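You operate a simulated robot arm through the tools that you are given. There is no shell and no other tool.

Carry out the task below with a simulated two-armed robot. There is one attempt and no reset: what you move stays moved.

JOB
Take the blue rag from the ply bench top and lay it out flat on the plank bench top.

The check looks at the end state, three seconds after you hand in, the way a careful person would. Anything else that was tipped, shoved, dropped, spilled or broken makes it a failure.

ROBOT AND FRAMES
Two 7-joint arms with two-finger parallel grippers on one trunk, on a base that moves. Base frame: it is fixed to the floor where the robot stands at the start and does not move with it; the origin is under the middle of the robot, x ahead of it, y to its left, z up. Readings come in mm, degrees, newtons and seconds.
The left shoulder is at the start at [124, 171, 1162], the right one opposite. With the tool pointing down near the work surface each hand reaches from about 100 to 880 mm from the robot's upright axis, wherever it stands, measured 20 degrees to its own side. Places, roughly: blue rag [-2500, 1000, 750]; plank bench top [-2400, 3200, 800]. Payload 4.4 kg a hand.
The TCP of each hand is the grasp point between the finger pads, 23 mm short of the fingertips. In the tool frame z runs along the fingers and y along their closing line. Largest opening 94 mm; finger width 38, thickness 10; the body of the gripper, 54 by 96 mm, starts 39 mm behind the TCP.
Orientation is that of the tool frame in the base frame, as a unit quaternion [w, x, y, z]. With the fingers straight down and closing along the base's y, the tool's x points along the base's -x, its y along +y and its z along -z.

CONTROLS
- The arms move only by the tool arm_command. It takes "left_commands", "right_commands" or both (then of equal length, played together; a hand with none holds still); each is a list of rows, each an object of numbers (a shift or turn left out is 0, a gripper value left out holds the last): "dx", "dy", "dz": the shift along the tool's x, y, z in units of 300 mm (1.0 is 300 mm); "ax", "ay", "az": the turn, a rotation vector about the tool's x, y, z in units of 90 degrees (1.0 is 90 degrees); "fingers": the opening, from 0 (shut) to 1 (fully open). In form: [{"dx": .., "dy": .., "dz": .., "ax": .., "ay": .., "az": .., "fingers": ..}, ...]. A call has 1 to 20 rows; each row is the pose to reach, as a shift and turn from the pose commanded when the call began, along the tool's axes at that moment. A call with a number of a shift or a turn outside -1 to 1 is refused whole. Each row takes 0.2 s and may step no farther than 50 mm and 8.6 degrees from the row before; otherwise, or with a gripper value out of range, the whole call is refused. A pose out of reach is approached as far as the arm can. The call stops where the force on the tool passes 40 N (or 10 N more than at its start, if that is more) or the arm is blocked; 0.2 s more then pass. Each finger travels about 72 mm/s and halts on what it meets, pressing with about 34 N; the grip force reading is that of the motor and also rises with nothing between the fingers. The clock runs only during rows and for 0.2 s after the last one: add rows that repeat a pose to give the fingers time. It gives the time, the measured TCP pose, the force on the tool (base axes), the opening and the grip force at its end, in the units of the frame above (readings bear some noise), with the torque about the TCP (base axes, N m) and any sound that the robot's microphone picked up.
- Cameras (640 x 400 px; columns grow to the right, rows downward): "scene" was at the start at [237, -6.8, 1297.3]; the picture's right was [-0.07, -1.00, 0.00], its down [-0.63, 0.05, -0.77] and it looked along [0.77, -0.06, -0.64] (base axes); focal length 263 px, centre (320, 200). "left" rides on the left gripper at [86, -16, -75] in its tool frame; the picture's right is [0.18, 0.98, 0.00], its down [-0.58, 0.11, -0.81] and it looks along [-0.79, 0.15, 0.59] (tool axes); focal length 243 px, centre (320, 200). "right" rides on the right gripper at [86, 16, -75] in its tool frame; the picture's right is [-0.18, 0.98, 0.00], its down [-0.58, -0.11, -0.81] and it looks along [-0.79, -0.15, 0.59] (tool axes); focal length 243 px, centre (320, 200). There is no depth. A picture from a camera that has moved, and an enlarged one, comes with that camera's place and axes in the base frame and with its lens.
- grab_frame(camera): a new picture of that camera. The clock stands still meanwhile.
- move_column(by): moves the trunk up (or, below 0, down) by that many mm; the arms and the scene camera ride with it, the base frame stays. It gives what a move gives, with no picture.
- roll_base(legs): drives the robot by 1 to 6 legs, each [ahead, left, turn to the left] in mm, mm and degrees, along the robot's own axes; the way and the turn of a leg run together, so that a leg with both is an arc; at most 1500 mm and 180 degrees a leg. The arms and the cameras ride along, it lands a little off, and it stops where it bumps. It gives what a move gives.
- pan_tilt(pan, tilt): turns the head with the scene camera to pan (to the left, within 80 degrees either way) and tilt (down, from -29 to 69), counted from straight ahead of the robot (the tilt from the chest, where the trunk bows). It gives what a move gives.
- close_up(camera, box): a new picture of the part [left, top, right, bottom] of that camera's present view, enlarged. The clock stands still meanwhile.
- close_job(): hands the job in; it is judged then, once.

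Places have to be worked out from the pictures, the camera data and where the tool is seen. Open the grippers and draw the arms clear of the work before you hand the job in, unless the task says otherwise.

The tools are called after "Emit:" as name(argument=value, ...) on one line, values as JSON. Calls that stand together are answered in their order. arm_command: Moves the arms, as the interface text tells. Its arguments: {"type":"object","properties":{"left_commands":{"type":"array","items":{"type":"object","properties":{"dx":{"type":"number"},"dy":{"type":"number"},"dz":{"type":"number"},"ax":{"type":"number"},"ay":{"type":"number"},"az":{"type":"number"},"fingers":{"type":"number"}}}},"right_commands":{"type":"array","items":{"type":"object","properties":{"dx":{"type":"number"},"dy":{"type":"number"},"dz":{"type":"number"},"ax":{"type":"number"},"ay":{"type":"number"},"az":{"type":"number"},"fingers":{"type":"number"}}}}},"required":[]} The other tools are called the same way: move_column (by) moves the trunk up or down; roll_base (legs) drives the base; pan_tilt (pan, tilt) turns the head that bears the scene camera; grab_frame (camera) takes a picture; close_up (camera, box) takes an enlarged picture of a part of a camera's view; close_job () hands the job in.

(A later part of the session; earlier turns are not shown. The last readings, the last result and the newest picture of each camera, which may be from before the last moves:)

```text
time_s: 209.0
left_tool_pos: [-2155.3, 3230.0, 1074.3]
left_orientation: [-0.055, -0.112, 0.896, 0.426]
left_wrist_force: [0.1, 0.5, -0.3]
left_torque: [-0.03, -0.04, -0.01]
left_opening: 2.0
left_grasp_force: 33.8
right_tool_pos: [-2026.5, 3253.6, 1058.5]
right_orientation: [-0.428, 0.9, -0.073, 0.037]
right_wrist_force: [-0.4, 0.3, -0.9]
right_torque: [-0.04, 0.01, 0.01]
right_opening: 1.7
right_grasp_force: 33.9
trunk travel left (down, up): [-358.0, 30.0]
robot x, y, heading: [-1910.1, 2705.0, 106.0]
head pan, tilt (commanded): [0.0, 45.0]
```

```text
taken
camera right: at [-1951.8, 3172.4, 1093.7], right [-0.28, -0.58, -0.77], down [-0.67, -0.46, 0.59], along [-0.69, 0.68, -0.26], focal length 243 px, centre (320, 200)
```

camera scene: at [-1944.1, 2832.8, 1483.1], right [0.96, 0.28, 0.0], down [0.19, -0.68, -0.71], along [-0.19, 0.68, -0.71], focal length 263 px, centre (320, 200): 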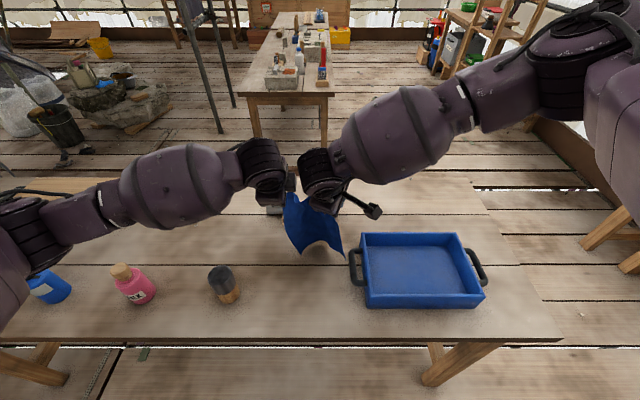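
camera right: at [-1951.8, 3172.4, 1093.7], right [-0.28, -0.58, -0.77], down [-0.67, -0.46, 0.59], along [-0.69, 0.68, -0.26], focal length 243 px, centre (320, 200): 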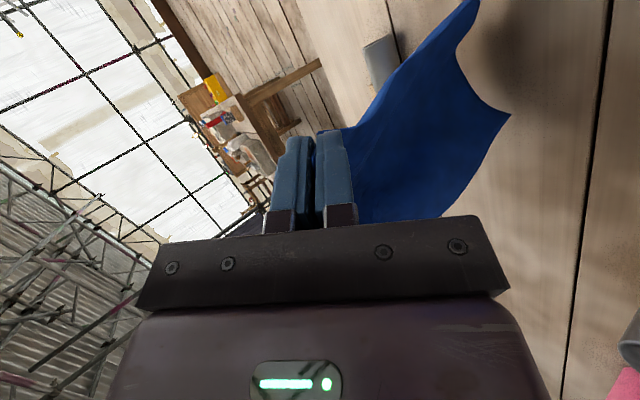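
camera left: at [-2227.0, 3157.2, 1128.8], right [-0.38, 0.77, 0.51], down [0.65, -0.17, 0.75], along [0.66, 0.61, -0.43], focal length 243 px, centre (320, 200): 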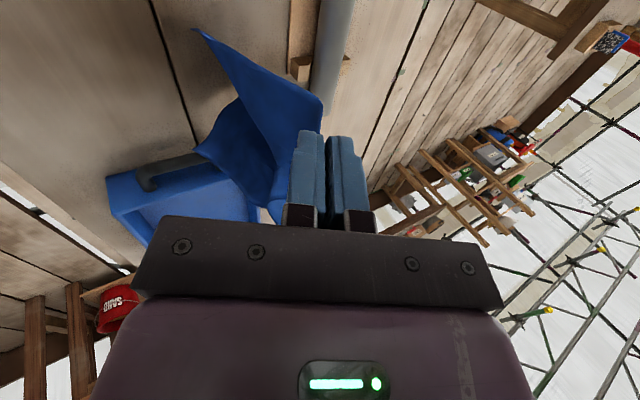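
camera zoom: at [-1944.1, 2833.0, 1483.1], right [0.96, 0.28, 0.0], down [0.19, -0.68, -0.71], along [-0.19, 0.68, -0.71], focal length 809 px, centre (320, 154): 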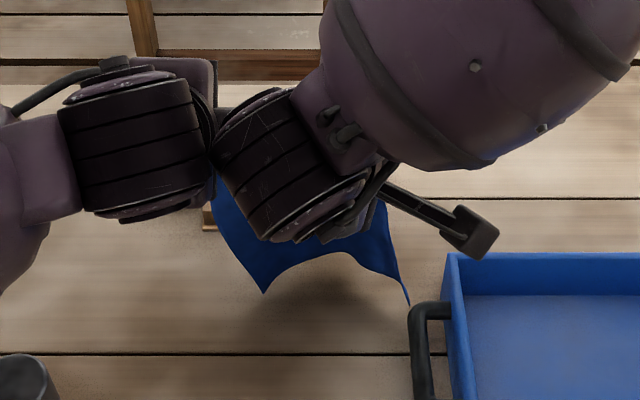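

The sheet is fully open now. I lower the trunk 48 mm so the lower corners reach the plank top, and check.

Emit:
move_column(by=-48)

Emit:
grab_frame(camera="scene")

Emit:
grab_frame(camera="right")

```text
time_s: 209.9
left_tool_pos: [-2157.0, 3229.3, 1025.3]
left_orientation: [-0.055, -0.111, 0.896, 0.426]
left_wrist_force: [0.6, -1.0, 0.5]
left_torque: [-0.04, -0.01, -0.01]
left_opening: 2.2
left_grasp_force: 34.1
right_tool_pos: [-2024.9, 3254.3, 1009.6]
right_orientation: [-0.43, 0.899, -0.072, 0.037]
right_wrist_force: [0.3, 0.0, 0.4]
right_torque: [-0.05, 0.03, 0.0]
right_opening: 2.0
right_grasp_force: 33.8
trunk travel left (down, up): [-310.0, 78.0]
robot x, y, heading: [-1904.0, 2701.6, 105.8]
head pan, tilt (commanded): [0.0, 45.0]
```

```text
taken
camera scene: at [-1945.6, 2838.4, 1434.3], right [0.96, 0.28, 0.0], down [0.19, -0.68, -0.71], along [-0.19, 0.68, -0.71], focal length 263 px, centre (320, 200)
```

scene: 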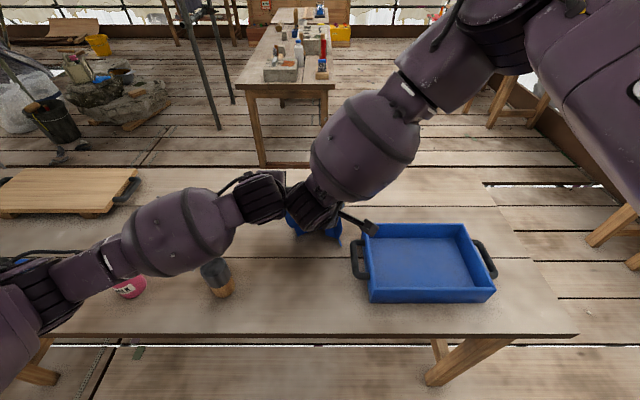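

```text
taken
camera right: at [-1951.5, 3172.1, 1046.4], right [-0.28, -0.58, -0.77], down [-0.67, -0.46, 0.59], along [-0.69, 0.68, -0.26], focal length 243 px, centre (320, 200)
```

right: 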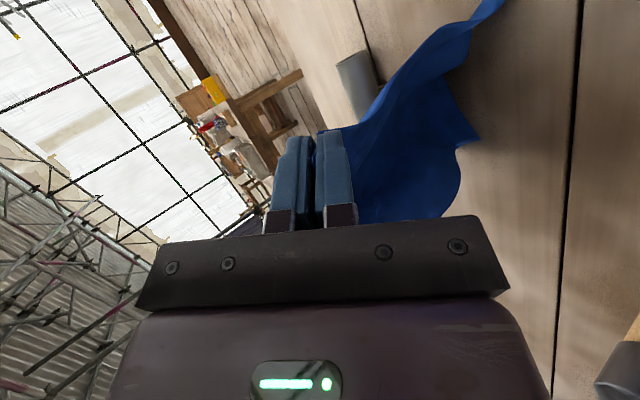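

The rag's lower edge has reached the plank. I now lay it: both hands 70 mm back and 60 mm down in a smooth diagonal.

Emit:
arm_command(left_commands=[{"dy": -0.025, "dz": 0.01}, {"dy": -0.06, "dz": 0.005}, {"dy": -0.1, "dz": -0.005}, {"dy": -0.14, "dz": -0.015}, {"dy": -0.18, "dz": -0.025}, {"dy": -0.22, "dz": -0.033}, {"dy": -0.26, "dz": -0.042}, {"dy": -0.303, "dz": -0.05}, {"dy": -0.303, "dz": -0.05}], right_commands=[{"dx": 0.004, "dy": 0.024, "dz": 0.012}, {"dx": 0.016, "dy": 0.058, "dz": 0.008}, {"dx": 0.03, "dy": 0.096, "dz": 0.0}, {"dx": 0.044, "dy": 0.134, "dz": -0.007}, {"dx": 0.058, "dy": 0.172, "dz": -0.014}, {"dx": 0.071, "dy": 0.21, "dz": -0.021}, {"dx": 0.085, "dy": 0.249, "dz": -0.027}, {"dx": 0.098, "dy": 0.289, "dz": -0.033}, {"dx": 0.098, "dy": 0.289, "dz": -0.033}])

Emit:
grab_frame(camera="scene")

Emit:
grab_frame(camera="right")

```text
time_s: 211.9
left_tool_pos: [-2139.1, 3161.9, 963.4]
left_orientation: [-0.055, -0.11, 0.896, 0.426]
left_wrist_force: [-1.1, 0.2, -0.7]
left_torque: [-0.02, -0.02, -0.01]
left_opening: 1.7
left_grasp_force: 33.9
right_tool_pos: [-2007.2, 3188.0, 948.1]
right_orientation: [-0.429, 0.9, -0.073, 0.037]
right_wrist_force: [-0.5, -0.8, 0.2]
right_torque: [-0.04, -0.04, 0.02]
right_opening: 1.8
right_grasp_force: 34.1
trunk travel left (down, up): [-310.0, 78.0]
robot x, y, heading: [-1906.6, 2702.9, 105.5]
head pan, tilt (commanded): [0.0, 45.0]
```

```text
taken
camera scene: at [-1945.7, 2839.6, 1434.0], right [0.96, 0.28, 0.0], down [0.19, -0.68, -0.71], along [-0.19, 0.68, -0.71], focal length 263 px, centre (320, 200)
```

scene: 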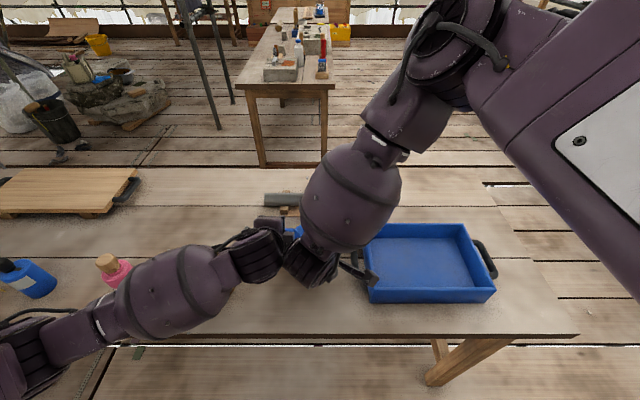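

```text
taken
camera right: at [-1932.9, 3106.0, 984.7], right [-0.28, -0.58, -0.76], down [-0.67, -0.45, 0.59], along [-0.69, 0.68, -0.26], focal length 243 px, centre (320, 200)
```

right: 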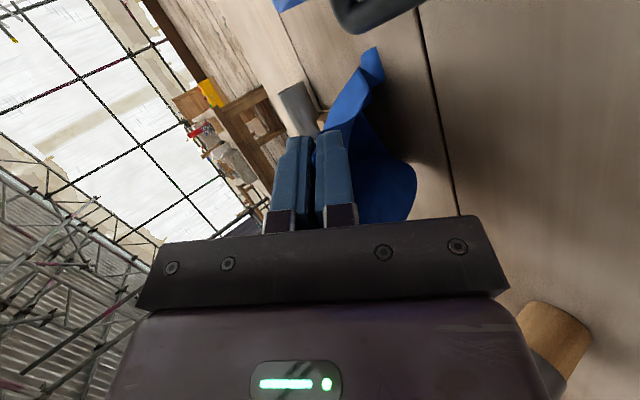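

I look from the left wrist and a zoom to see how the cloth lies so far.

Emit:
grab_frame(camera="left")

Emit:
close_up(camera="right", box=[250, 0, 480, 230])

Emit:
close_up(camera="scene", box=[200, 180, 420, 320])

```text
taken
camera left: at [-2206.1, 3074.8, 998.7], right [-0.33, 0.56, 0.76], down [0.7, -0.4, 0.59], along [0.63, 0.73, -0.26], focal length 243 px, centre (320, 200)
```

left: 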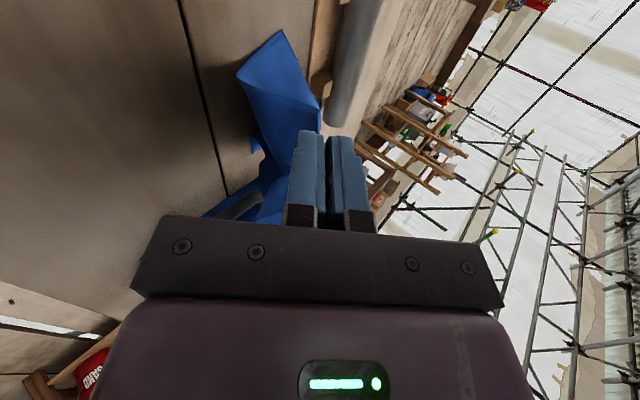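

```text
1.74 times, centred on (365, 115) of right
camera zoom: at [-1932.9, 3106.0, 984.7], right [-0.28, -0.58, -0.76], down [-0.67, -0.45, 0.59], along [-0.69, 0.68, -0.26], focal length 422 px, centre (242, 348)
```

zoom: 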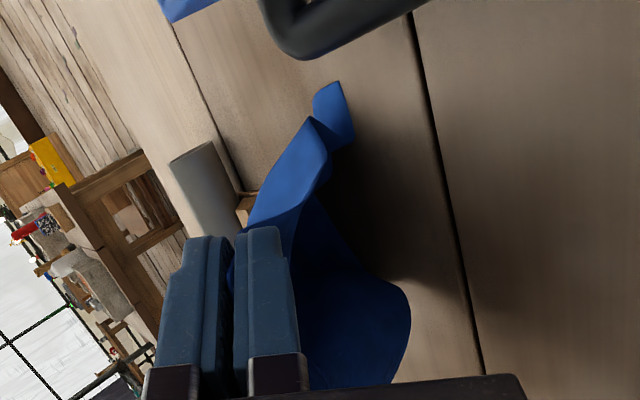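

```text
2.86 times, centred on (310, 250) of scene
camera zoom: at [-1945.7, 2839.6, 1434.0], right [0.96, 0.28, 0.0], down [0.19, -0.68, -0.71], along [-0.19, 0.68, -0.71], focal length 751 px, centre (349, 57)
```

zoom: 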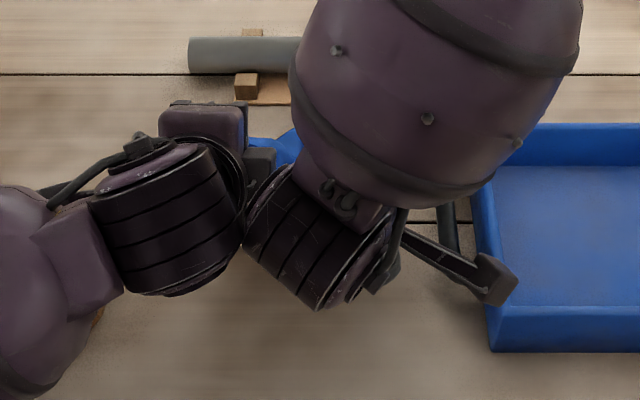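

The sheet is partly down. I continue the lay with base and trunk in small alternating steps: 30 mm back, 30 mm down.

Emit:
roll_base(legs=[[-30, 0, 0]])

Emit:
move_column(by=-30)

Emit:
roll_base(legs=[[-28, 0, 0]])

Emit:
move_column(by=-28)

Emit:
grab_frame(camera="scene")

Emit:
grab_frame(camera="right")

Emit:
grab_frame(camera="left")

```text
time_s: 212.7
left_tool_pos: [-2130.9, 3131.1, 966.2]
left_orientation: [-0.055, -0.112, 0.896, 0.426]
left_wrist_force: [1.4, -0.5, 0.3]
left_torque: [-0.02, 0.02, -0.01]
left_opening: 1.7
left_grasp_force: 34.0
right_tool_pos: [-1998.9, 3156.8, 950.2]
right_orientation: [-0.43, 0.899, -0.073, 0.038]
right_wrist_force: [0.5, -1.5, 0.0]
right_torque: [-0.04, -0.01, 0.0]
right_opening: 1.9
right_grasp_force: 33.7
trunk travel left (down, up): [-310.0, 78.0]
robot x, y, heading: [-1897.5, 2672.6, 106.0]
head pan, tilt (commanded): [0.0, 45.0]
```

```text
time_s: 213.5
left_tool_pos: [-2131.5, 3132.4, 935.6]
left_orientation: [-0.055, -0.111, 0.896, 0.427]
left_wrist_force: [0.7, -0.5, 0.2]
left_torque: [0.02, 0.0, -0.02]
left_opening: 1.8
left_grasp_force: 34.5
right_tool_pos: [-1998.6, 3158.0, 919.7]
right_orientation: [-0.429, 0.9, -0.072, 0.037]
right_wrist_force: [-0.2, 0.2, -0.2]
right_torque: [-0.03, 0.03, 0.0]
right_opening: 2.1
right_grasp_force: 33.4
trunk travel left (down, up): [-280.0, 108.0]
robot x, y, heading: [-1892.8, 2672.8, 105.9]
head pan, tilt (commanded): [0.0, 45.0]
```

```text
time_s: 214.3
left_tool_pos: [-2122.3, 3105.2, 934.8]
left_orientation: [-0.055, -0.111, 0.896, 0.427]
left_wrist_force: [0.3, -0.5, -0.2]
left_torque: [-0.04, 0.02, -0.01]
left_opening: 1.6
left_grasp_force: 34.3
right_tool_pos: [-1990.6, 3131.0, 919.1]
right_orientation: [-0.429, 0.899, -0.073, 0.037]
right_wrist_force: [0.8, -0.8, 0.6]
right_torque: [-0.06, -0.01, 0.02]
right_opening: 1.7
right_grasp_force: 34.1
trunk travel left (down, up): [-280.0, 108.0]
robot x, y, heading: [-1892.6, 2645.3, 106.2]
head pan, tilt (commanded): [0.0, 45.0]
```

```text
time_s: 215.1
left_tool_pos: [-2123.6, 3105.3, 907.3]
left_orientation: [-0.055, -0.112, 0.896, 0.426]
left_wrist_force: [-1.0, -0.1, -0.3]
left_torque: [0.01, 0.02, -0.03]
left_opening: 1.7
left_grasp_force: 34.2
right_tool_pos: [-1991.2, 3131.2, 892.8]
right_orientation: [-0.43, 0.899, -0.072, 0.037]
right_wrist_force: [0.4, -0.5, 0.4]
right_torque: [-0.08, 0.0, -0.02]
right_opening: 2.0
right_grasp_force: 33.9
trunk travel left (down, up): [-252.0, 136.0]
robot x, y, heading: [-1892.3, 2646.9, 105.9]
head pan, tilt (commanded): [0.0, 45.0]
```

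```text
taken
camera scene: at [-1936.8, 2808.1, 1373.4], right [0.96, 0.28, 0.0], down [0.19, -0.68, -0.71], along [-0.19, 0.68, -0.71], focal length 263 px, centre (320, 200)
```

scene: 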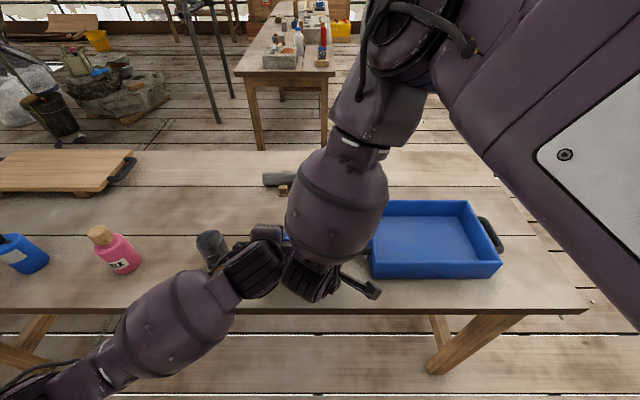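

```text
taken
camera right: at [-1916.9, 3049.8, 927.6], right [-0.28, -0.58, -0.77], down [-0.67, -0.46, 0.59], along [-0.69, 0.68, -0.26], focal length 243 px, centre (320, 200)
```

right: 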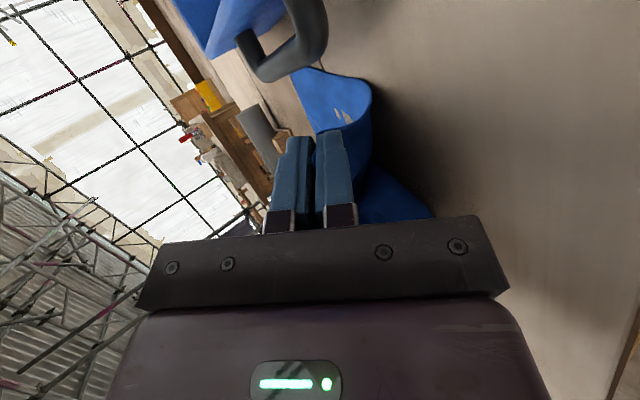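

```text
taken
camera left: at [-2190.2, 3018.4, 941.7], right [-0.33, 0.56, 0.76], down [0.7, -0.4, 0.59], along [0.63, 0.73, -0.26], focal length 243 px, centre (320, 200)
```

left: 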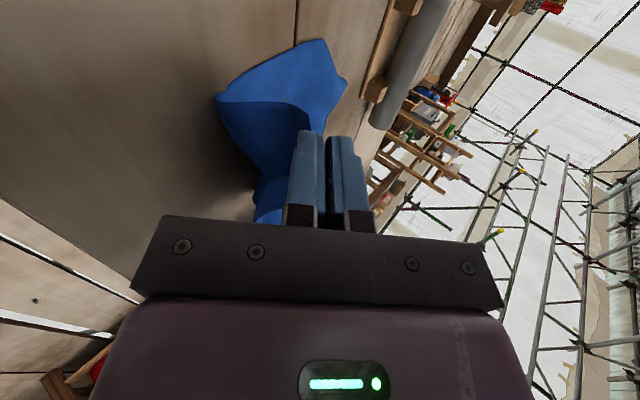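

The rear part lies on the plank and looks wide; jar, bottles and tray are undisturbed. I continue the lay.

Emit:
roll_base(legs=[[-30, 0, 0]])

Emit:
move_column(by=-28)

Emit:
roll_base(legs=[[-28, 0, 0]])

Emit:
grab_frame(camera="scene")

Emit:
grab_frame(camera="right")

Emit:
grab_frame(camera="left")

```text
time_s: 215.9
left_tool_pos: [-2115.2, 3077.4, 907.5]
left_orientation: [-0.055, -0.111, 0.896, 0.427]
left_wrist_force: [-0.3, -0.4, -0.8]
left_torque: [-0.02, -0.01, 0.01]
left_opening: 1.9
left_grasp_force: 34.6
right_tool_pos: [-1982.7, 3103.8, 890.9]
right_orientation: [-0.429, 0.899, -0.072, 0.037]
right_wrist_force: [0.2, -0.8, -0.1]
right_torque: [-0.06, 0.01, 0.02]
right_opening: 1.8
right_grasp_force: 33.7
trunk travel left (down, up): [-252.0, 136.0]
robot x, y, heading: [-1880.1, 2617.4, 105.8]
head pan, tilt (commanded): [0.0, 45.0]
```

```text
time_s: 216.6
left_tool_pos: [-2115.5, 3078.5, 879.8]
left_orientation: [-0.055, -0.11, 0.896, 0.427]
left_wrist_force: [0.5, -1.0, 1.1]
left_torque: [-0.01, 0.01, 0.01]
left_opening: 1.5
left_grasp_force: 34.1
right_tool_pos: [-1981.6, 3102.7, 862.7]
right_orientation: [-0.429, 0.899, -0.074, 0.037]
right_wrist_force: [0.8, -0.8, -0.4]
right_torque: [-0.07, 0.03, -0.01]
right_opening: 1.8
right_grasp_force: 33.6
trunk travel left (down, up): [-224.0, 164.0]
robot x, y, heading: [-1878.9, 2617.8, 106.1]
head pan, tilt (commanded): [0.0, 45.0]
```

```text
time_s: 217.4
left_tool_pos: [-2107.1, 3050.3, 879.5]
left_orientation: [-0.054, -0.111, 0.896, 0.426]
left_wrist_force: [0.6, 0.2, 0.2]
left_torque: [-0.02, 0.0, 0.03]
left_opening: 1.8
left_grasp_force: 33.8
right_tool_pos: [-1974.3, 3076.2, 862.5]
right_orientation: [-0.429, 0.9, -0.073, 0.037]
right_wrist_force: [-0.5, 0.3, -0.8]
right_torque: [-0.07, 0.01, 0.06]
right_opening: 2.0
right_grasp_force: 34.1
trunk travel left (down, up): [-224.0, 164.0]
robot x, y, heading: [-1871.0, 2591.8, 106.1]
head pan, tilt (commanded): [0.0, 45.0]
```

```text
taken
camera scene: at [-1926.3, 2771.7, 1343.6], right [0.96, 0.28, 0.0], down [0.19, -0.68, -0.71], along [-0.19, 0.68, -0.71], focal length 263 px, centre (320, 200)
```

scene: 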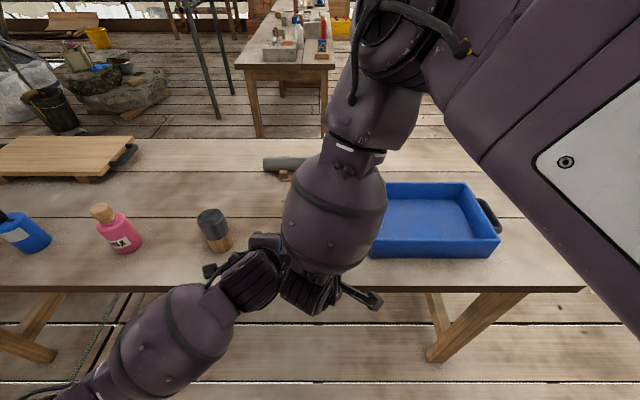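

```text
taken
camera right: at [-1901.0, 2994.2, 899.5], right [-0.28, -0.58, -0.77], down [-0.67, -0.46, 0.59], along [-0.69, 0.68, -0.26], focal length 243 px, centre (320, 200)
```

right: 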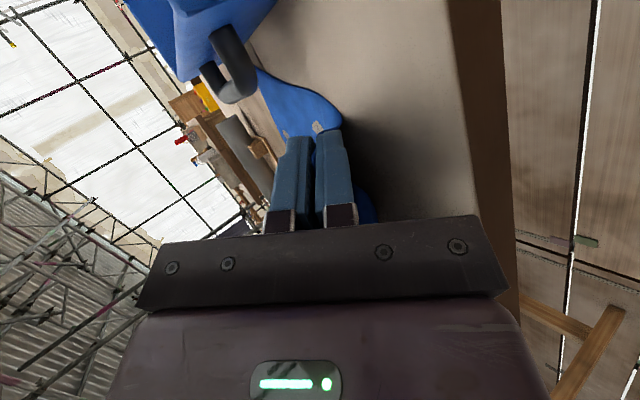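

```text
taken
camera left: at [-2174.2, 2963.0, 913.6], right [-0.33, 0.56, 0.76], down [0.7, -0.4, 0.59], along [0.63, 0.73, -0.26], focal length 243 px, centre (320, 200)
```

left: 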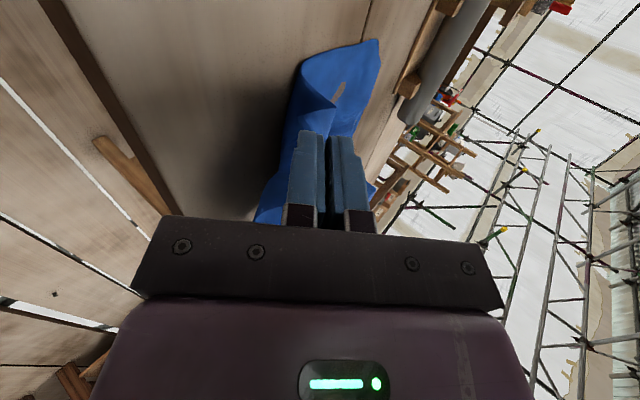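

Hands are now ~45 mm behind the front edge, ~65–80 mm up. I finish lowering with a little more backing off.

Emit:
move_column(by=-20)

Emit:
roll_base(legs=[[-14, 0, 0]])

Emit:
move_column(by=-18)

Emit:
grab_frame(camera="scene")

Emit:
grab_frame(camera="right")

Emit:
grab_frame(camera="left")

```text
time_s: 218.1
left_tool_pos: [-2108.4, 3051.9, 859.5]
left_orientation: [-0.054, -0.111, 0.896, 0.427]
left_wrist_force: [0.2, -0.5, -0.2]
left_torque: [0.01, -0.02, -0.04]
left_opening: 1.8
left_grasp_force: 33.6
right_tool_pos: [-1974.5, 3076.7, 843.7]
right_orientation: [-0.429, 0.9, -0.073, 0.038]
right_wrist_force: [0.3, -0.1, 0.0]
right_torque: [-0.05, 0.04, 0.01]
right_opening: 2.1
right_grasp_force: 34.1
trunk travel left (down, up): [-204.0, 184.0]
robot x, y, heading: [-1872.6, 2592.3, 106.1]
head pan, tilt (commanded): [0.0, 45.0]
```

```text
time_s: 218.9
left_tool_pos: [-2104.0, 3038.1, 857.9]
left_orientation: [-0.054, -0.111, 0.896, 0.426]
left_wrist_force: [-0.1, 0.0, 1.0]
left_torque: [0.01, 0.01, 0.01]
left_opening: 2.1
left_grasp_force: 34.1
right_tool_pos: [-1970.6, 3063.4, 842.7]
right_orientation: [-0.429, 0.9, -0.073, 0.038]
right_wrist_force: [0.8, -0.6, 0.0]
right_torque: [-0.01, 0.02, 0.03]
right_opening: 1.9
right_grasp_force: 34.4
trunk travel left (down, up): [-204.0, 184.0]
robot x, y, heading: [-1867.9, 2575.2, 106.1]
head pan, tilt (commanded): [0.0, 45.0]
```

```text
time_s: 219.4
left_tool_pos: [-2103.0, 3037.0, 839.9]
left_orientation: [-0.054, -0.111, 0.898, 0.423]
left_wrist_force: [-0.4, 0.8, 0.5]
left_torque: [0.02, 0.03, 0.0]
left_opening: 1.8
left_grasp_force: 33.9
right_tool_pos: [-1968.1, 3062.0, 823.4]
right_orientation: [-0.426, 0.901, -0.075, 0.04]
right_wrist_force: [-0.9, -3.3, 10.2]
right_torque: [0.22, 0.09, 0.09]
right_opening: 2.5
right_grasp_force: 33.9
trunk travel left (down, up): [-188.0, 200.0]
robot x, y, heading: [-1869.5, 2578.5, 106.1]
head pan, tilt (commanded): [0.0, 45.0]
stopped: the force on the tool passed its limit at 64 N (the readings are from after the stop); the commanded pose is now the measured one
```

```text
taken
camera scene: at [-1931.3, 2789.1, 1304.2], right [0.96, 0.28, 0.0], down [0.19, -0.68, -0.71], along [-0.19, 0.68, -0.71], focal length 263 px, centre (320, 200)
```

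scene: 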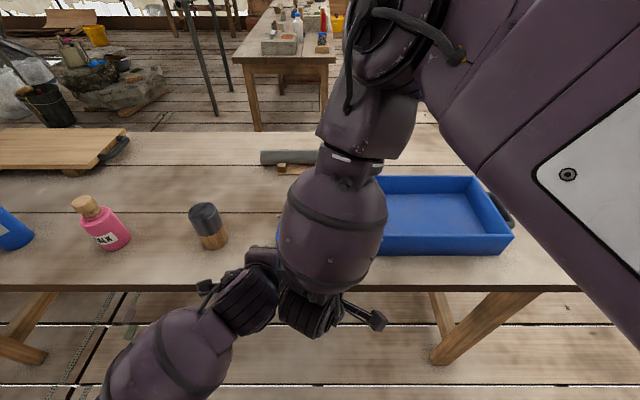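

```text
taken
camera right: at [-1896.0, 2980.8, 860.2], right [-0.28, -0.58, -0.76], down [-0.67, -0.45, 0.59], along [-0.69, 0.68, -0.27], focal length 243 px, centre (320, 200)
```

right: 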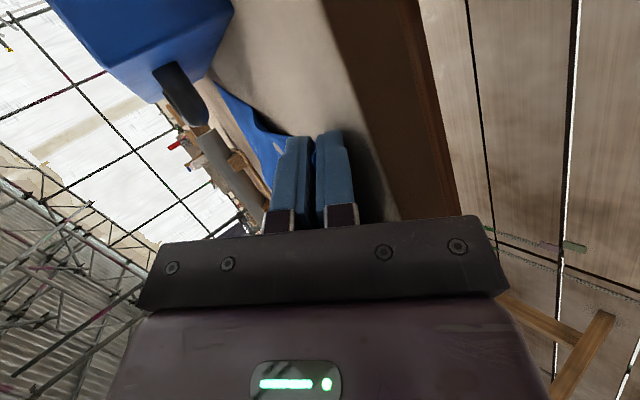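

```text
taken
camera left: at [-2170.5, 2949.7, 874.1], right [-0.33, 0.56, 0.76], down [0.7, -0.39, 0.6], along [0.63, 0.73, -0.27], focal length 243 px, centre (320, 200)
```

left: 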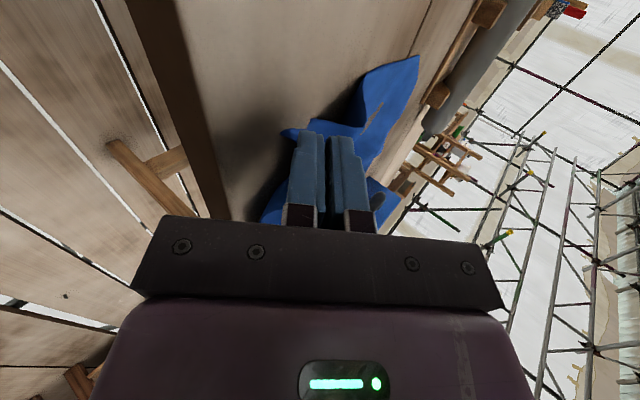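

The right fingertips touched the plank (z≈799), so I'm down. I lower the left hand 11 mm, lift the right a touch, then open both gently.

Emit:
arm_command(left_commands=[{"dy": -0.015, "dz": 0.012}, {"dy": -0.028, "dz": 0.023}, {"dy": -0.028, "dz": 0.023}], right_commands=[{"dy": -0.01, "dz": -0.008}, {"dy": -0.018, "dz": -0.015}, {"dy": -0.018, "dz": -0.015}])

Emit:
arm_command(left_commands=[{"fingers": 0.08}, {"fingers": 0.16}, {"fingers": 0.22}, {"fingers": 0.22}], right_commands=[{"fingers": 0.08}, {"fingers": 0.16}, {"fingers": 0.22}, {"fingers": 0.22}])

```text
time_s: 220.2
left_tool_pos: [-2104.1, 3035.8, 827.9]
left_orientation: [-0.054, -0.112, 0.898, 0.422]
left_wrist_force: [-0.1, 0.8, -0.2]
left_torque: [0.05, 0.01, 0.0]
left_opening: 1.8
left_grasp_force: 34.1
right_tool_pos: [-1966.8, 3062.9, 829.6]
right_orientation: [-0.425, 0.901, -0.075, 0.041]
right_wrist_force: [-0.1, 0.2, 1.6]
right_torque: [0.04, -0.01, 0.01]
right_opening: 2.0
right_grasp_force: 33.7
trunk travel left (down, up): [-188.0, 200.0]
robot x, y, heading: [-1865.7, 2576.1, 106.0]
head pan, tilt (commanded): [0.0, 45.0]
```

```text
time_s: 221.2
left_tool_pos: [-2103.9, 3037.2, 828.9]
left_orientation: [-0.054, -0.111, 0.898, 0.423]
left_wrist_force: [-2.0, 2.1, 15.4]
left_torque: [0.21, -0.06, 0.0]
left_opening: 14.7
left_grasp_force: 0.0
right_tool_pos: [-1969.4, 3063.1, 830.7]
right_orientation: [-0.426, 0.9, -0.075, 0.041]
right_wrist_force: [-0.9, -0.4, -1.3]
right_torque: [-0.01, 0.01, -0.02]
right_opening: 20.4
right_grasp_force: 0.0
trunk travel left (down, up): [-188.0, 200.0]
robot x, y, heading: [-1872.4, 2575.4, 106.1]
head pan, tilt (commanded): [0.0, 45.0]
```

Both corners are released. I withdraw both hands back and up (the right one also slightly right so the wrists stay apart).

Emit:
arm_command(left_commands=[{"dz": -0.05}, {"dz": -0.1}, {"dz": -0.16}, {"dz": -0.21}, {"dz": -0.26}, {"dz": -0.26}], right_commands=[{"dx": 0.02, "dy": -0.004, "dz": -0.048}, {"dx": 0.05, "dy": -0.01, "dz": -0.09}, {"dx": 0.09, "dy": -0.018, "dz": -0.13}, {"dx": 0.13, "dy": -0.028, "dz": -0.17}, {"dx": 0.174, "dy": -0.038, "dz": -0.214}, {"dx": 0.174, "dy": -0.038, "dz": -0.214}])

Emit:
roll_base(legs=[[-250, 0, 0]])

Emit:
grab_frame(camera="scene")

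```text
time_s: 222.6
left_tool_pos: [-2089.6, 2979.6, 877.6]
left_orientation: [-0.055, -0.111, 0.898, 0.422]
left_wrist_force: [0.1, 0.3, 0.0]
left_torque: [0.04, 0.02, -0.01]
left_opening: 20.7
left_grasp_force: 0.0
right_tool_pos: [-1916.4, 3012.9, 872.9]
right_orientation: [-0.42, 0.903, -0.079, 0.051]
right_wrist_force: [0.8, -0.5, -0.8]
right_torque: [-0.02, -0.01, 0.01]
right_opening: 20.7
right_grasp_force: 0.1
trunk travel left (down, up): [-188.0, 200.0]
robot x, y, heading: [-1869.5, 2577.4, 106.1]
head pan, tilt (commanded): [0.0, 45.0]
```

```text
time_s: 224.4
left_tool_pos: [-2020.7, 2739.7, 876.9]
left_orientation: [-0.053, -0.112, 0.898, 0.422]
left_wrist_force: [0.1, 0.5, -0.3]
left_torque: [0.02, 0.01, 0.04]
left_opening: 20.4
left_grasp_force: 0.0
right_tool_pos: [-1850.8, 2775.8, 878.2]
right_orientation: [-0.422, 0.902, -0.083, 0.046]
right_wrist_force: [-0.2, 0.3, 0.7]
right_torque: [0.0, -0.01, -0.02]
right_opening: 20.5
right_grasp_force: 0.0
trunk travel left (down, up): [-188.0, 200.0]
robot x, y, heading: [-1800.7, 2337.4, 106.1]
head pan, tilt (commanded): [0.0, 45.0]
```

```text
taken
camera scene: at [-1863.1, 2550.5, 1304.3], right [0.96, 0.27, 0.0], down [0.19, -0.68, -0.71], along [-0.19, 0.68, -0.71], focal length 263 px, centre (320, 200)
```

scene: 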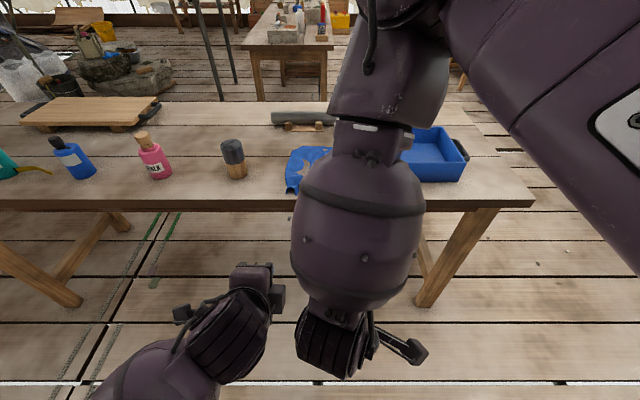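

The rag is on the plank bench. The right arm blocks the view, so I raise the trunk and bring both hands back to their normal upright orientation, away from the bench.

Emit:
move_column(by=150)

Emit:
arm_command(left_commands=[{"ax": 0.09}, {"ax": 0.18}, {"ax": 0.27}, {"ax": 0.36}, {"ax": 0.45}, {"ax": 0.54}, {"ax": 0.56}, {"ax": 0.56}], right_commands=[{"ax": -0.09, "dx": 0.03}, {"ax": -0.18, "dx": 0.08}, {"ax": -0.27, "dx": 0.14}, {"ax": -0.36, "dx": 0.2}, {"ax": -0.45, "dx": 0.27}, {"ax": -0.54, "dx": 0.33}, {"ax": -0.56, "dx": 0.4}, {"ax": -0.56, "dx": 0.4}])

Emit:
grab_frame(camera="scene")

```text
time_s: 226.2
left_tool_pos: [-2021.0, 2739.8, 1027.1]
left_orientation: [-0.054, -0.112, 0.898, 0.422]
left_wrist_force: [-0.5, 0.3, 0.1]
left_torque: [0.0, -0.02, 0.0]
left_opening: 20.6
left_grasp_force: 0.1
right_tool_pos: [-1852.0, 2776.6, 1027.4]
right_orientation: [-0.421, 0.902, -0.084, 0.046]
right_wrist_force: [0.2, 0.7, -0.6]
right_torque: [0.01, 0.02, -0.01]
right_opening: 20.8
right_grasp_force: 0.1
trunk travel left (down, up): [-338.0, 50.0]
robot x, y, heading: [-1798.7, 2339.2, 105.9]
head pan, tilt (commanded): [0.0, 45.0]
```

```text
time_s: 228.0
left_tool_pos: [-2021.5, 2740.4, 1026.2]
left_orientation: [-0.002, -0.123, 0.992, -0.001]
left_wrist_force: [0.1, -0.4, -0.5]
left_torque: [0.03, -0.01, 0.02]
left_opening: 20.5
left_grasp_force: 0.1
right_tool_pos: [-1734.1, 2754.6, 1029.7]
right_orientation: [0.003, 0.995, -0.095, 0.006]
right_wrist_force: [0.0, -0.1, -0.2]
right_torque: [0.0, -0.02, -0.03]
right_opening: 20.8
right_grasp_force: 0.0
trunk travel left (down, up): [-338.0, 50.0]
robot x, y, heading: [-1799.3, 2338.2, 106.0]
head pan, tilt (commanded): [0.0, 45.0]
```

```text
taken
camera scene: at [-1841.3, 2471.6, 1463.1], right [0.96, 0.27, 0.0], down [0.19, -0.68, -0.71], along [-0.19, 0.68, -0.71], focal length 263 px, centre (320, 200)
```

scene: 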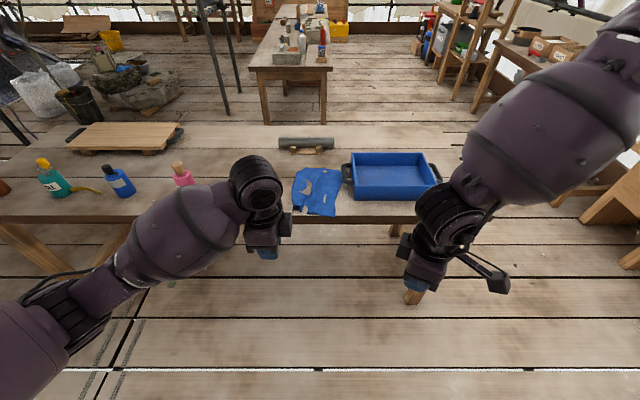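

The rag is in view between jar and tray. I zoom in.

Emit:
close_up(camera="scene", box=[260, 140, 370, 230])

```text
4.44 times, centred on (315, 185) of scene
camera zoom: at [-1841.3, 2471.6, 1463.1], right [0.96, 0.27, 0.0], down [0.19, -0.68, -0.71], along [-0.19, 0.68, -0.71], focal length 1168 px, centre (342, 267)
```

zoom: 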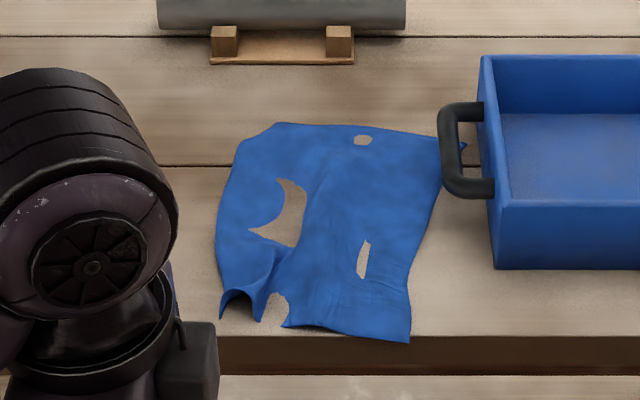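

Excellent — the rag is largely spread out. Remaining flaws: its right-rear tip is under the tray handle, the right-front corner overhangs the edge by a few mm, and the left-front corner is arched up. I'll fix these by pressing lightly and sliding it. First I return both hands to normal yaw.

Emit:
arm_command(left_commands=[{"az": -0.09}, {"az": -0.18}, {"az": -0.27}, {"az": -0.36}, {"az": -0.45}, {"az": -0.54}, {"az": -0.63}, {"az": -0.72}, {"az": -0.81}, {"az": -0.9}, {"az": -0.97}, {"az": -0.97}], right_commands=[{"az": 0.08}, {"az": 0.16}, {"az": 0.24}, {"az": 0.32}, {"az": 0.4}, {"az": 0.48}, {"az": 0.56}, {"az": 0.64}, {"az": 0.72}, {"az": 0.73}, {"az": 0.73}, {"az": 0.73}])

Emit:
grab_frame(camera="scene")

```text
time_s: 230.6
left_tool_pos: [-2021.1, 2741.5, 1027.6]
left_orientation: [0.002, 0.775, -0.632, -0.001]
left_wrist_force: [0.0, 0.0, -0.2]
left_torque: [0.02, 0.05, 0.02]
left_opening: 20.6
left_grasp_force: 0.0
right_tool_pos: [-1735.0, 2753.0, 1029.2]
right_orientation: [-0.001, 0.784, -0.62, 0.007]
right_wrist_force: [0.6, 0.1, 0.2]
right_torque: [0.01, -0.01, -0.03]
right_opening: 20.7
right_grasp_force: 0.1
trunk travel left (down, up): [-338.0, 50.0]
robot x, y, heading: [-1802.8, 2338.6, 105.7]
head pan, tilt (commanded): [0.0, 45.0]
```

```text
taken
camera scene: at [-1840.5, 2471.5, 1463.2], right [0.96, 0.27, 0.0], down [0.19, -0.68, -0.71], along [-0.19, 0.68, -0.71], focal length 263 px, centre (320, 200)
```

scene: 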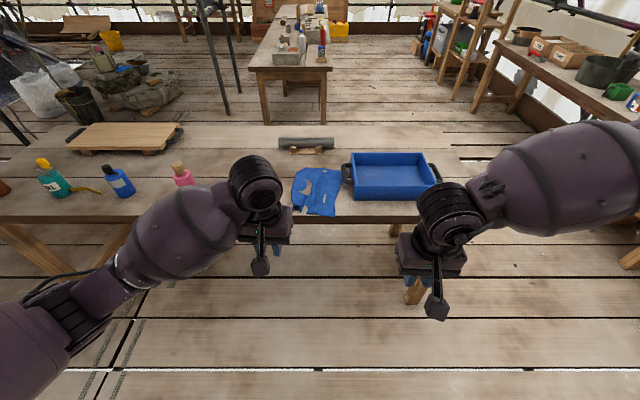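

Both hands are in normal orientation. I roll 270 mm closer so the rag's centre is ~590 mm ahead.

Emit:
roll_base(legs=[[270, 0, 0]])

Emit:
pan_tilt(pan=0, tilt=52)

Emit:
grab_frame(camera="scene")

```text
time_s: 232.5
left_tool_pos: [-2093.7, 3000.9, 1027.2]
left_orientation: [0.002, 0.773, -0.634, -0.001]
left_wrist_force: [-0.5, 0.2, 0.6]
left_torque: [0.01, -0.02, 0.01]
left_opening: 20.7
left_grasp_force: 0.1
right_tool_pos: [-1806.9, 3013.0, 1027.9]
right_orientation: [0.0, 0.784, -0.62, 0.007]
right_wrist_force: [0.6, 0.2, -0.5]
right_torque: [-0.02, 0.02, 0.01]
right_opening: 20.8
right_grasp_force: 0.0
trunk travel left (down, up): [-338.0, 50.0]
robot x, y, heading: [-1874.8, 2597.5, 106.2]
head pan, tilt (commanded): [0.0, 45.0]
```

```text
time_s: 233.2
left_tool_pos: [-2093.4, 2999.4, 1027.7]
left_orientation: [0.002, 0.773, -0.634, 0.0]
left_wrist_force: [-0.1, 0.2, 0.5]
left_torque: [0.04, 0.0, 0.05]
left_opening: 20.8
left_grasp_force: 0.0
right_tool_pos: [-1806.1, 3012.2, 1029.1]
right_orientation: [0.0, 0.784, -0.621, 0.006]
right_wrist_force: [0.4, 0.0, -0.3]
right_torque: [0.02, -0.02, -0.01]
right_opening: 20.8
right_grasp_force: 0.0
trunk travel left (down, up): [-338.0, 50.0]
robot x, y, heading: [-1874.9, 2596.5, 105.8]
head pan, tilt (commanded): [0.0, 52.0]
```

```text
taken
camera scene: at [-1912.0, 2724.0, 1453.7], right [0.96, 0.27, 0.0], down [0.21, -0.76, -0.62], along [-0.17, 0.59, -0.79], focal length 263 px, centre (320, 200)
```

scene: 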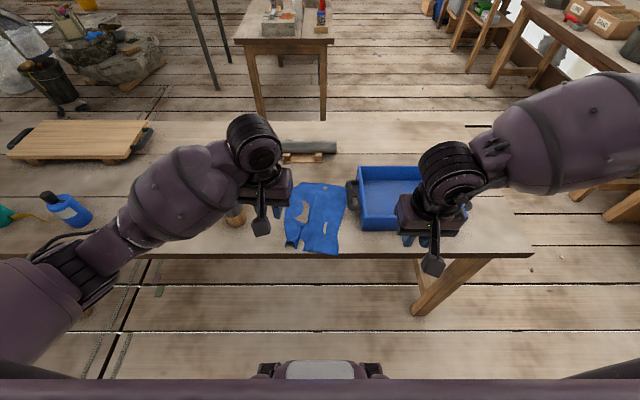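

Emit:
close_up(camera="scene", box=[265, 165, 385, 265])

Emit:
close_up(camera="right", box=[0, 0, 640, 240])

```text
4.00 times, centred on (325, 215) of scene
camera zoom: at [-1912.0, 2724.0, 1453.7], right [0.96, 0.27, 0.0], down [0.21, -0.76, -0.62], along [-0.17, 0.59, -0.79], focal length 1051 px, centre (300, 140)
```

zoom: 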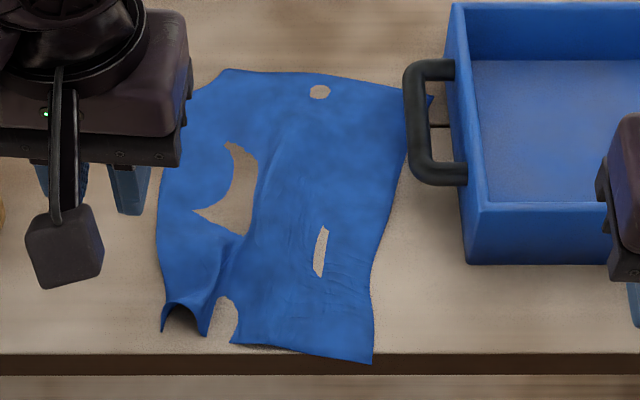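

```text
1.00 times, centred on (320, 120) of right (not enlarged: the box is as wide or as high as the picture)
camera zoom: at [-1804.1, 2924.1, 1105.4], right [-1.0, -0.05, -0.01], down [-0.04, 0.6, 0.8], along [-0.03, 0.8, -0.6], focal length 243 px, centre (320, 280)
```

zoom: 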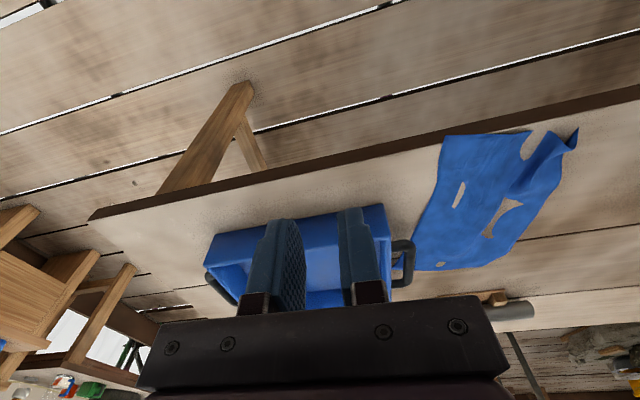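

The picture is clear. I bring the right hand, fingers ~60 mm open, above the rag's right-centre (590 ahead, 25 right), hovering 28 mm over it.

Emit:
arm_command(right_commands=[{"dx": -0.11, "dy": 0.09, "fingers": 0.64}, {"dx": -0.22, "dy": 0.18}, {"dx": -0.33, "dy": 0.27}, {"dx": -0.44, "dy": 0.36}, {"dx": -0.55, "dy": 0.45}, {"dx": -0.673, "dy": 0.546}, {"dx": -0.673, "dy": 0.546, "dz": 0.15}, {"dx": -0.673, "dy": 0.546, "dz": 0.3}, {"dx": -0.673, "dy": 0.546, "dz": 0.45}, {"dx": -0.673, "dy": 0.546, "dz": 0.597}, {"dx": -0.673, "dy": 0.546, "dz": 0.597}])

Emit:
grab_frame(camera="right")

Emit:
grab_frame(camera="scene")

```text
time_s: 235.6
left_tool_pos: [-2093.4, 3000.4, 1027.2]
left_orientation: [0.002, 0.773, -0.634, -0.001]
left_wrist_force: [0.6, 0.4, -0.2]
left_torque: [-0.01, -0.06, -0.05]
left_opening: 21.0
left_grasp_force: 0.0
right_tool_pos: [-2009.4, 3169.8, 845.8]
right_orientation: [-0.001, 0.785, -0.62, 0.006]
right_wrist_force: [-0.2, 0.3, 0.3]
right_torque: [0.02, -0.01, -0.01]
right_opening: 60.4
right_grasp_force: 0.1
trunk travel left (down, up): [-338.0, 50.0]
robot x, y, heading: [-1876.0, 2597.1, 105.9]
head pan, tilt (commanded): [0.0, 52.0]
```

```text
taken
camera right: at [-2007.6, 3081.3, 922.3], right [-1.0, -0.05, -0.01], down [-0.04, 0.6, 0.8], along [-0.03, 0.8, -0.6], focal length 243 px, centre (320, 200)
```

right: 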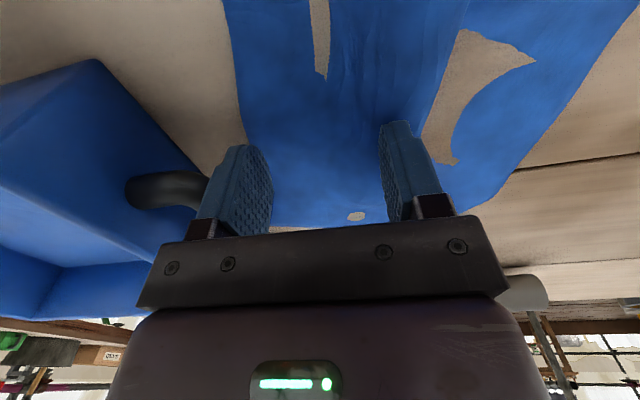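

```text
taken
camera scene: at [-1911.7, 2724.1, 1453.7], right [0.96, 0.27, 0.0], down [0.21, -0.76, -0.62], along [-0.17, 0.59, -0.79], focal length 263 px, centre (320, 200)
```

scene: 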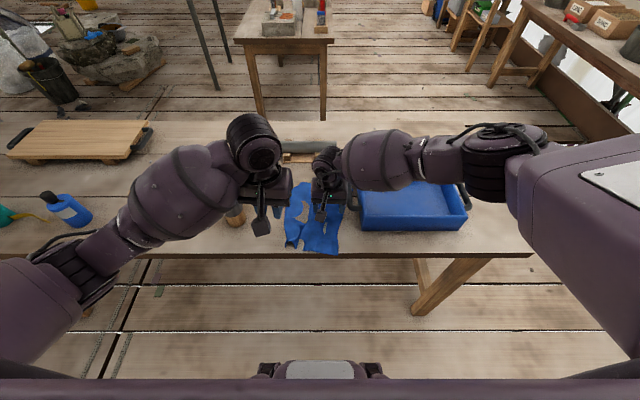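

The right fingers are over the rag. I descend in small steps until light contact.

Emit:
arm_command(right_commands=[{"dz": 0.04}, {"dz": 0.065}, {"dz": 0.075}, {"dz": 0.08}])

```text
time_s: 236.6
left_tool_pos: [-2092.2, 2999.1, 1029.3]
left_orientation: [0.001, 0.774, -0.634, -0.001]
left_wrist_force: [-0.1, 1.0, 0.5]
left_torque: [-0.01, -0.01, -0.03]
left_opening: 20.5
left_grasp_force: 0.1
right_tool_pos: [-2011.5, 3169.7, 824.0]
right_orientation: [-0.002, 0.784, -0.621, 0.004]
right_wrist_force: [3.1, -1.8, 18.1]
right_torque: [0.14, 0.4, -0.02]
right_opening: 59.8
right_grasp_force: 0.1
trunk travel left (down, up): [-338.0, 50.0]
robot x, y, heading: [-1874.8, 2596.4, 105.8]
head pan, tilt (commanded): [0.0, 52.0]
```

Contact at 18 N. I drag the rag 40 mm left and 18 mm rearward, slowly.

Emit:
arm_command(right_commands=[{"dy": 0.017, "dx": -0.008}, {"dy": 0.034, "dx": -0.015}, {"dy": 0.05, "dx": -0.023}, {"dy": 0.067, "dx": -0.03}, {"dy": 0.084, "dx": -0.038}, {"dy": 0.1, "dx": -0.045}, {"dy": 0.117, "dx": -0.053}, {"dy": 0.133, "dx": -0.06}])

Emit:
close_up(camera="scene", box=[265, 165, 385, 265])

Emit:
grab_frame(camera="right")

```text
time_s: 238.4
left_tool_pos: [-2094.2, 2999.9, 1026.8]
left_orientation: [0.001, 0.774, -0.633, -0.001]
left_wrist_force: [-0.5, 0.7, 0.1]
left_torque: [0.0, -0.01, 0.01]
left_opening: 20.4
left_grasp_force: 0.0
right_tool_pos: [-2054.5, 3178.1, 824.2]
right_orientation: [-0.001, 0.785, -0.62, 0.005]
right_wrist_force: [2.0, -2.7, 16.0]
right_torque: [0.06, 0.36, 0.06]
right_opening: 59.4
right_grasp_force: 0.0
trunk travel left (down, up): [-338.0, 50.0]
robot x, y, heading: [-1876.7, 2597.8, 105.8]
head pan, tilt (commanded): [0.0, 52.0]
stopped in row 8 (right hand): the force on the tool passed its limit at 40 N (the readings are from after the stop); the commanded pose is now the measured one
```

```text
4.00 times, centred on (325, 215) of scene
camera zoom: at [-1912.0, 2723.5, 1453.4], right [0.96, 0.27, 0.0], down [0.21, -0.76, -0.62], along [-0.17, 0.59, -0.79], focal length 1051 px, centre (300, 140)
```

zoom: 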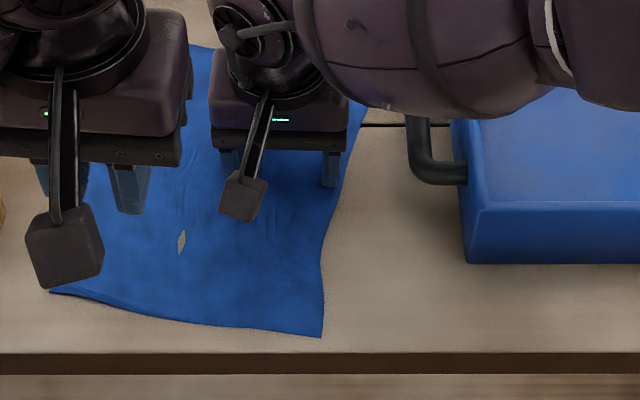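

```text
taken
camera right: at [-2050.6, 3090.7, 900.7], right [-1.0, -0.05, -0.01], down [-0.03, 0.59, 0.8], along [-0.03, 0.8, -0.6], focal length 243 px, centre (320, 200)
```

right: 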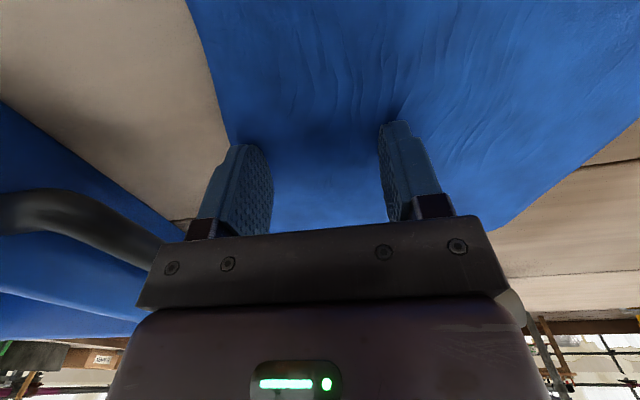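

The slide worked beautifully: the rag moved away from tray and edge, and the arched corner opened flat. I lift the right hand straight up and away.

Emit:
arm_command(right_commands=[{"dz": -0.02}, {"dz": -0.06}, {"dz": -0.15}, {"dz": -0.3}, {"dz": -0.45}, {"dz": -0.6}, {"dz": -0.65, "dx": 0.06}, {"dz": -0.65, "dx": 0.2}, {"dz": -0.65, "dx": 0.34, "dy": -0.1}, {"dz": -0.65, "dx": 0.48, "dy": -0.18}, {"dz": -0.65, "dx": 0.6, "dy": -0.28}, {"dz": -0.65, "dx": 0.6, "dy": -0.4}])

Emit:
grab_frame(camera="scene")

Emit:
close_up(camera="scene", box=[230, 150, 390, 270])

```text
refused: row 9 steps farther than a row can; nothing moved
```

```text
taken
camera scene: at [-1912.0, 2723.5, 1453.4], right [0.96, 0.27, 0.0], down [0.21, -0.76, -0.62], along [-0.17, 0.59, -0.79], focal length 263 px, centre (320, 200)
```

scene: 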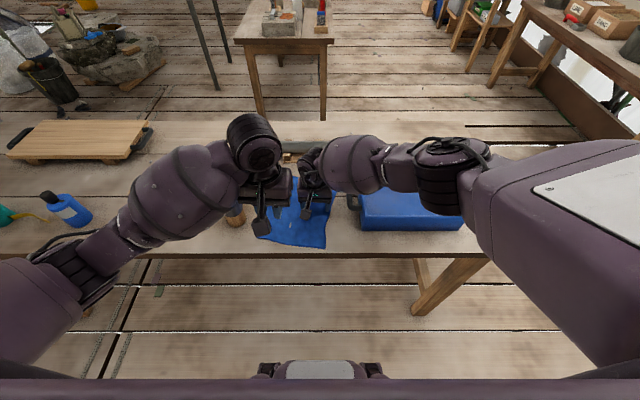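

```text
3.33 times, centred on (310, 210) of scene
camera zoom: at [-1912.0, 2723.5, 1453.4], right [0.96, 0.27, 0.0], down [0.21, -0.76, -0.62], along [-0.17, 0.59, -0.79], focal length 876 px, centre (353, 167)
```

zoom: 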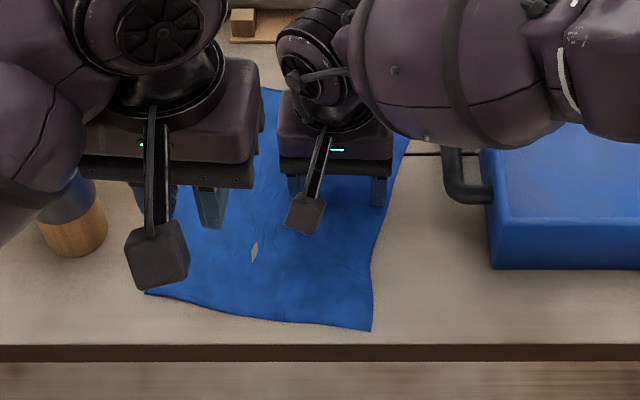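

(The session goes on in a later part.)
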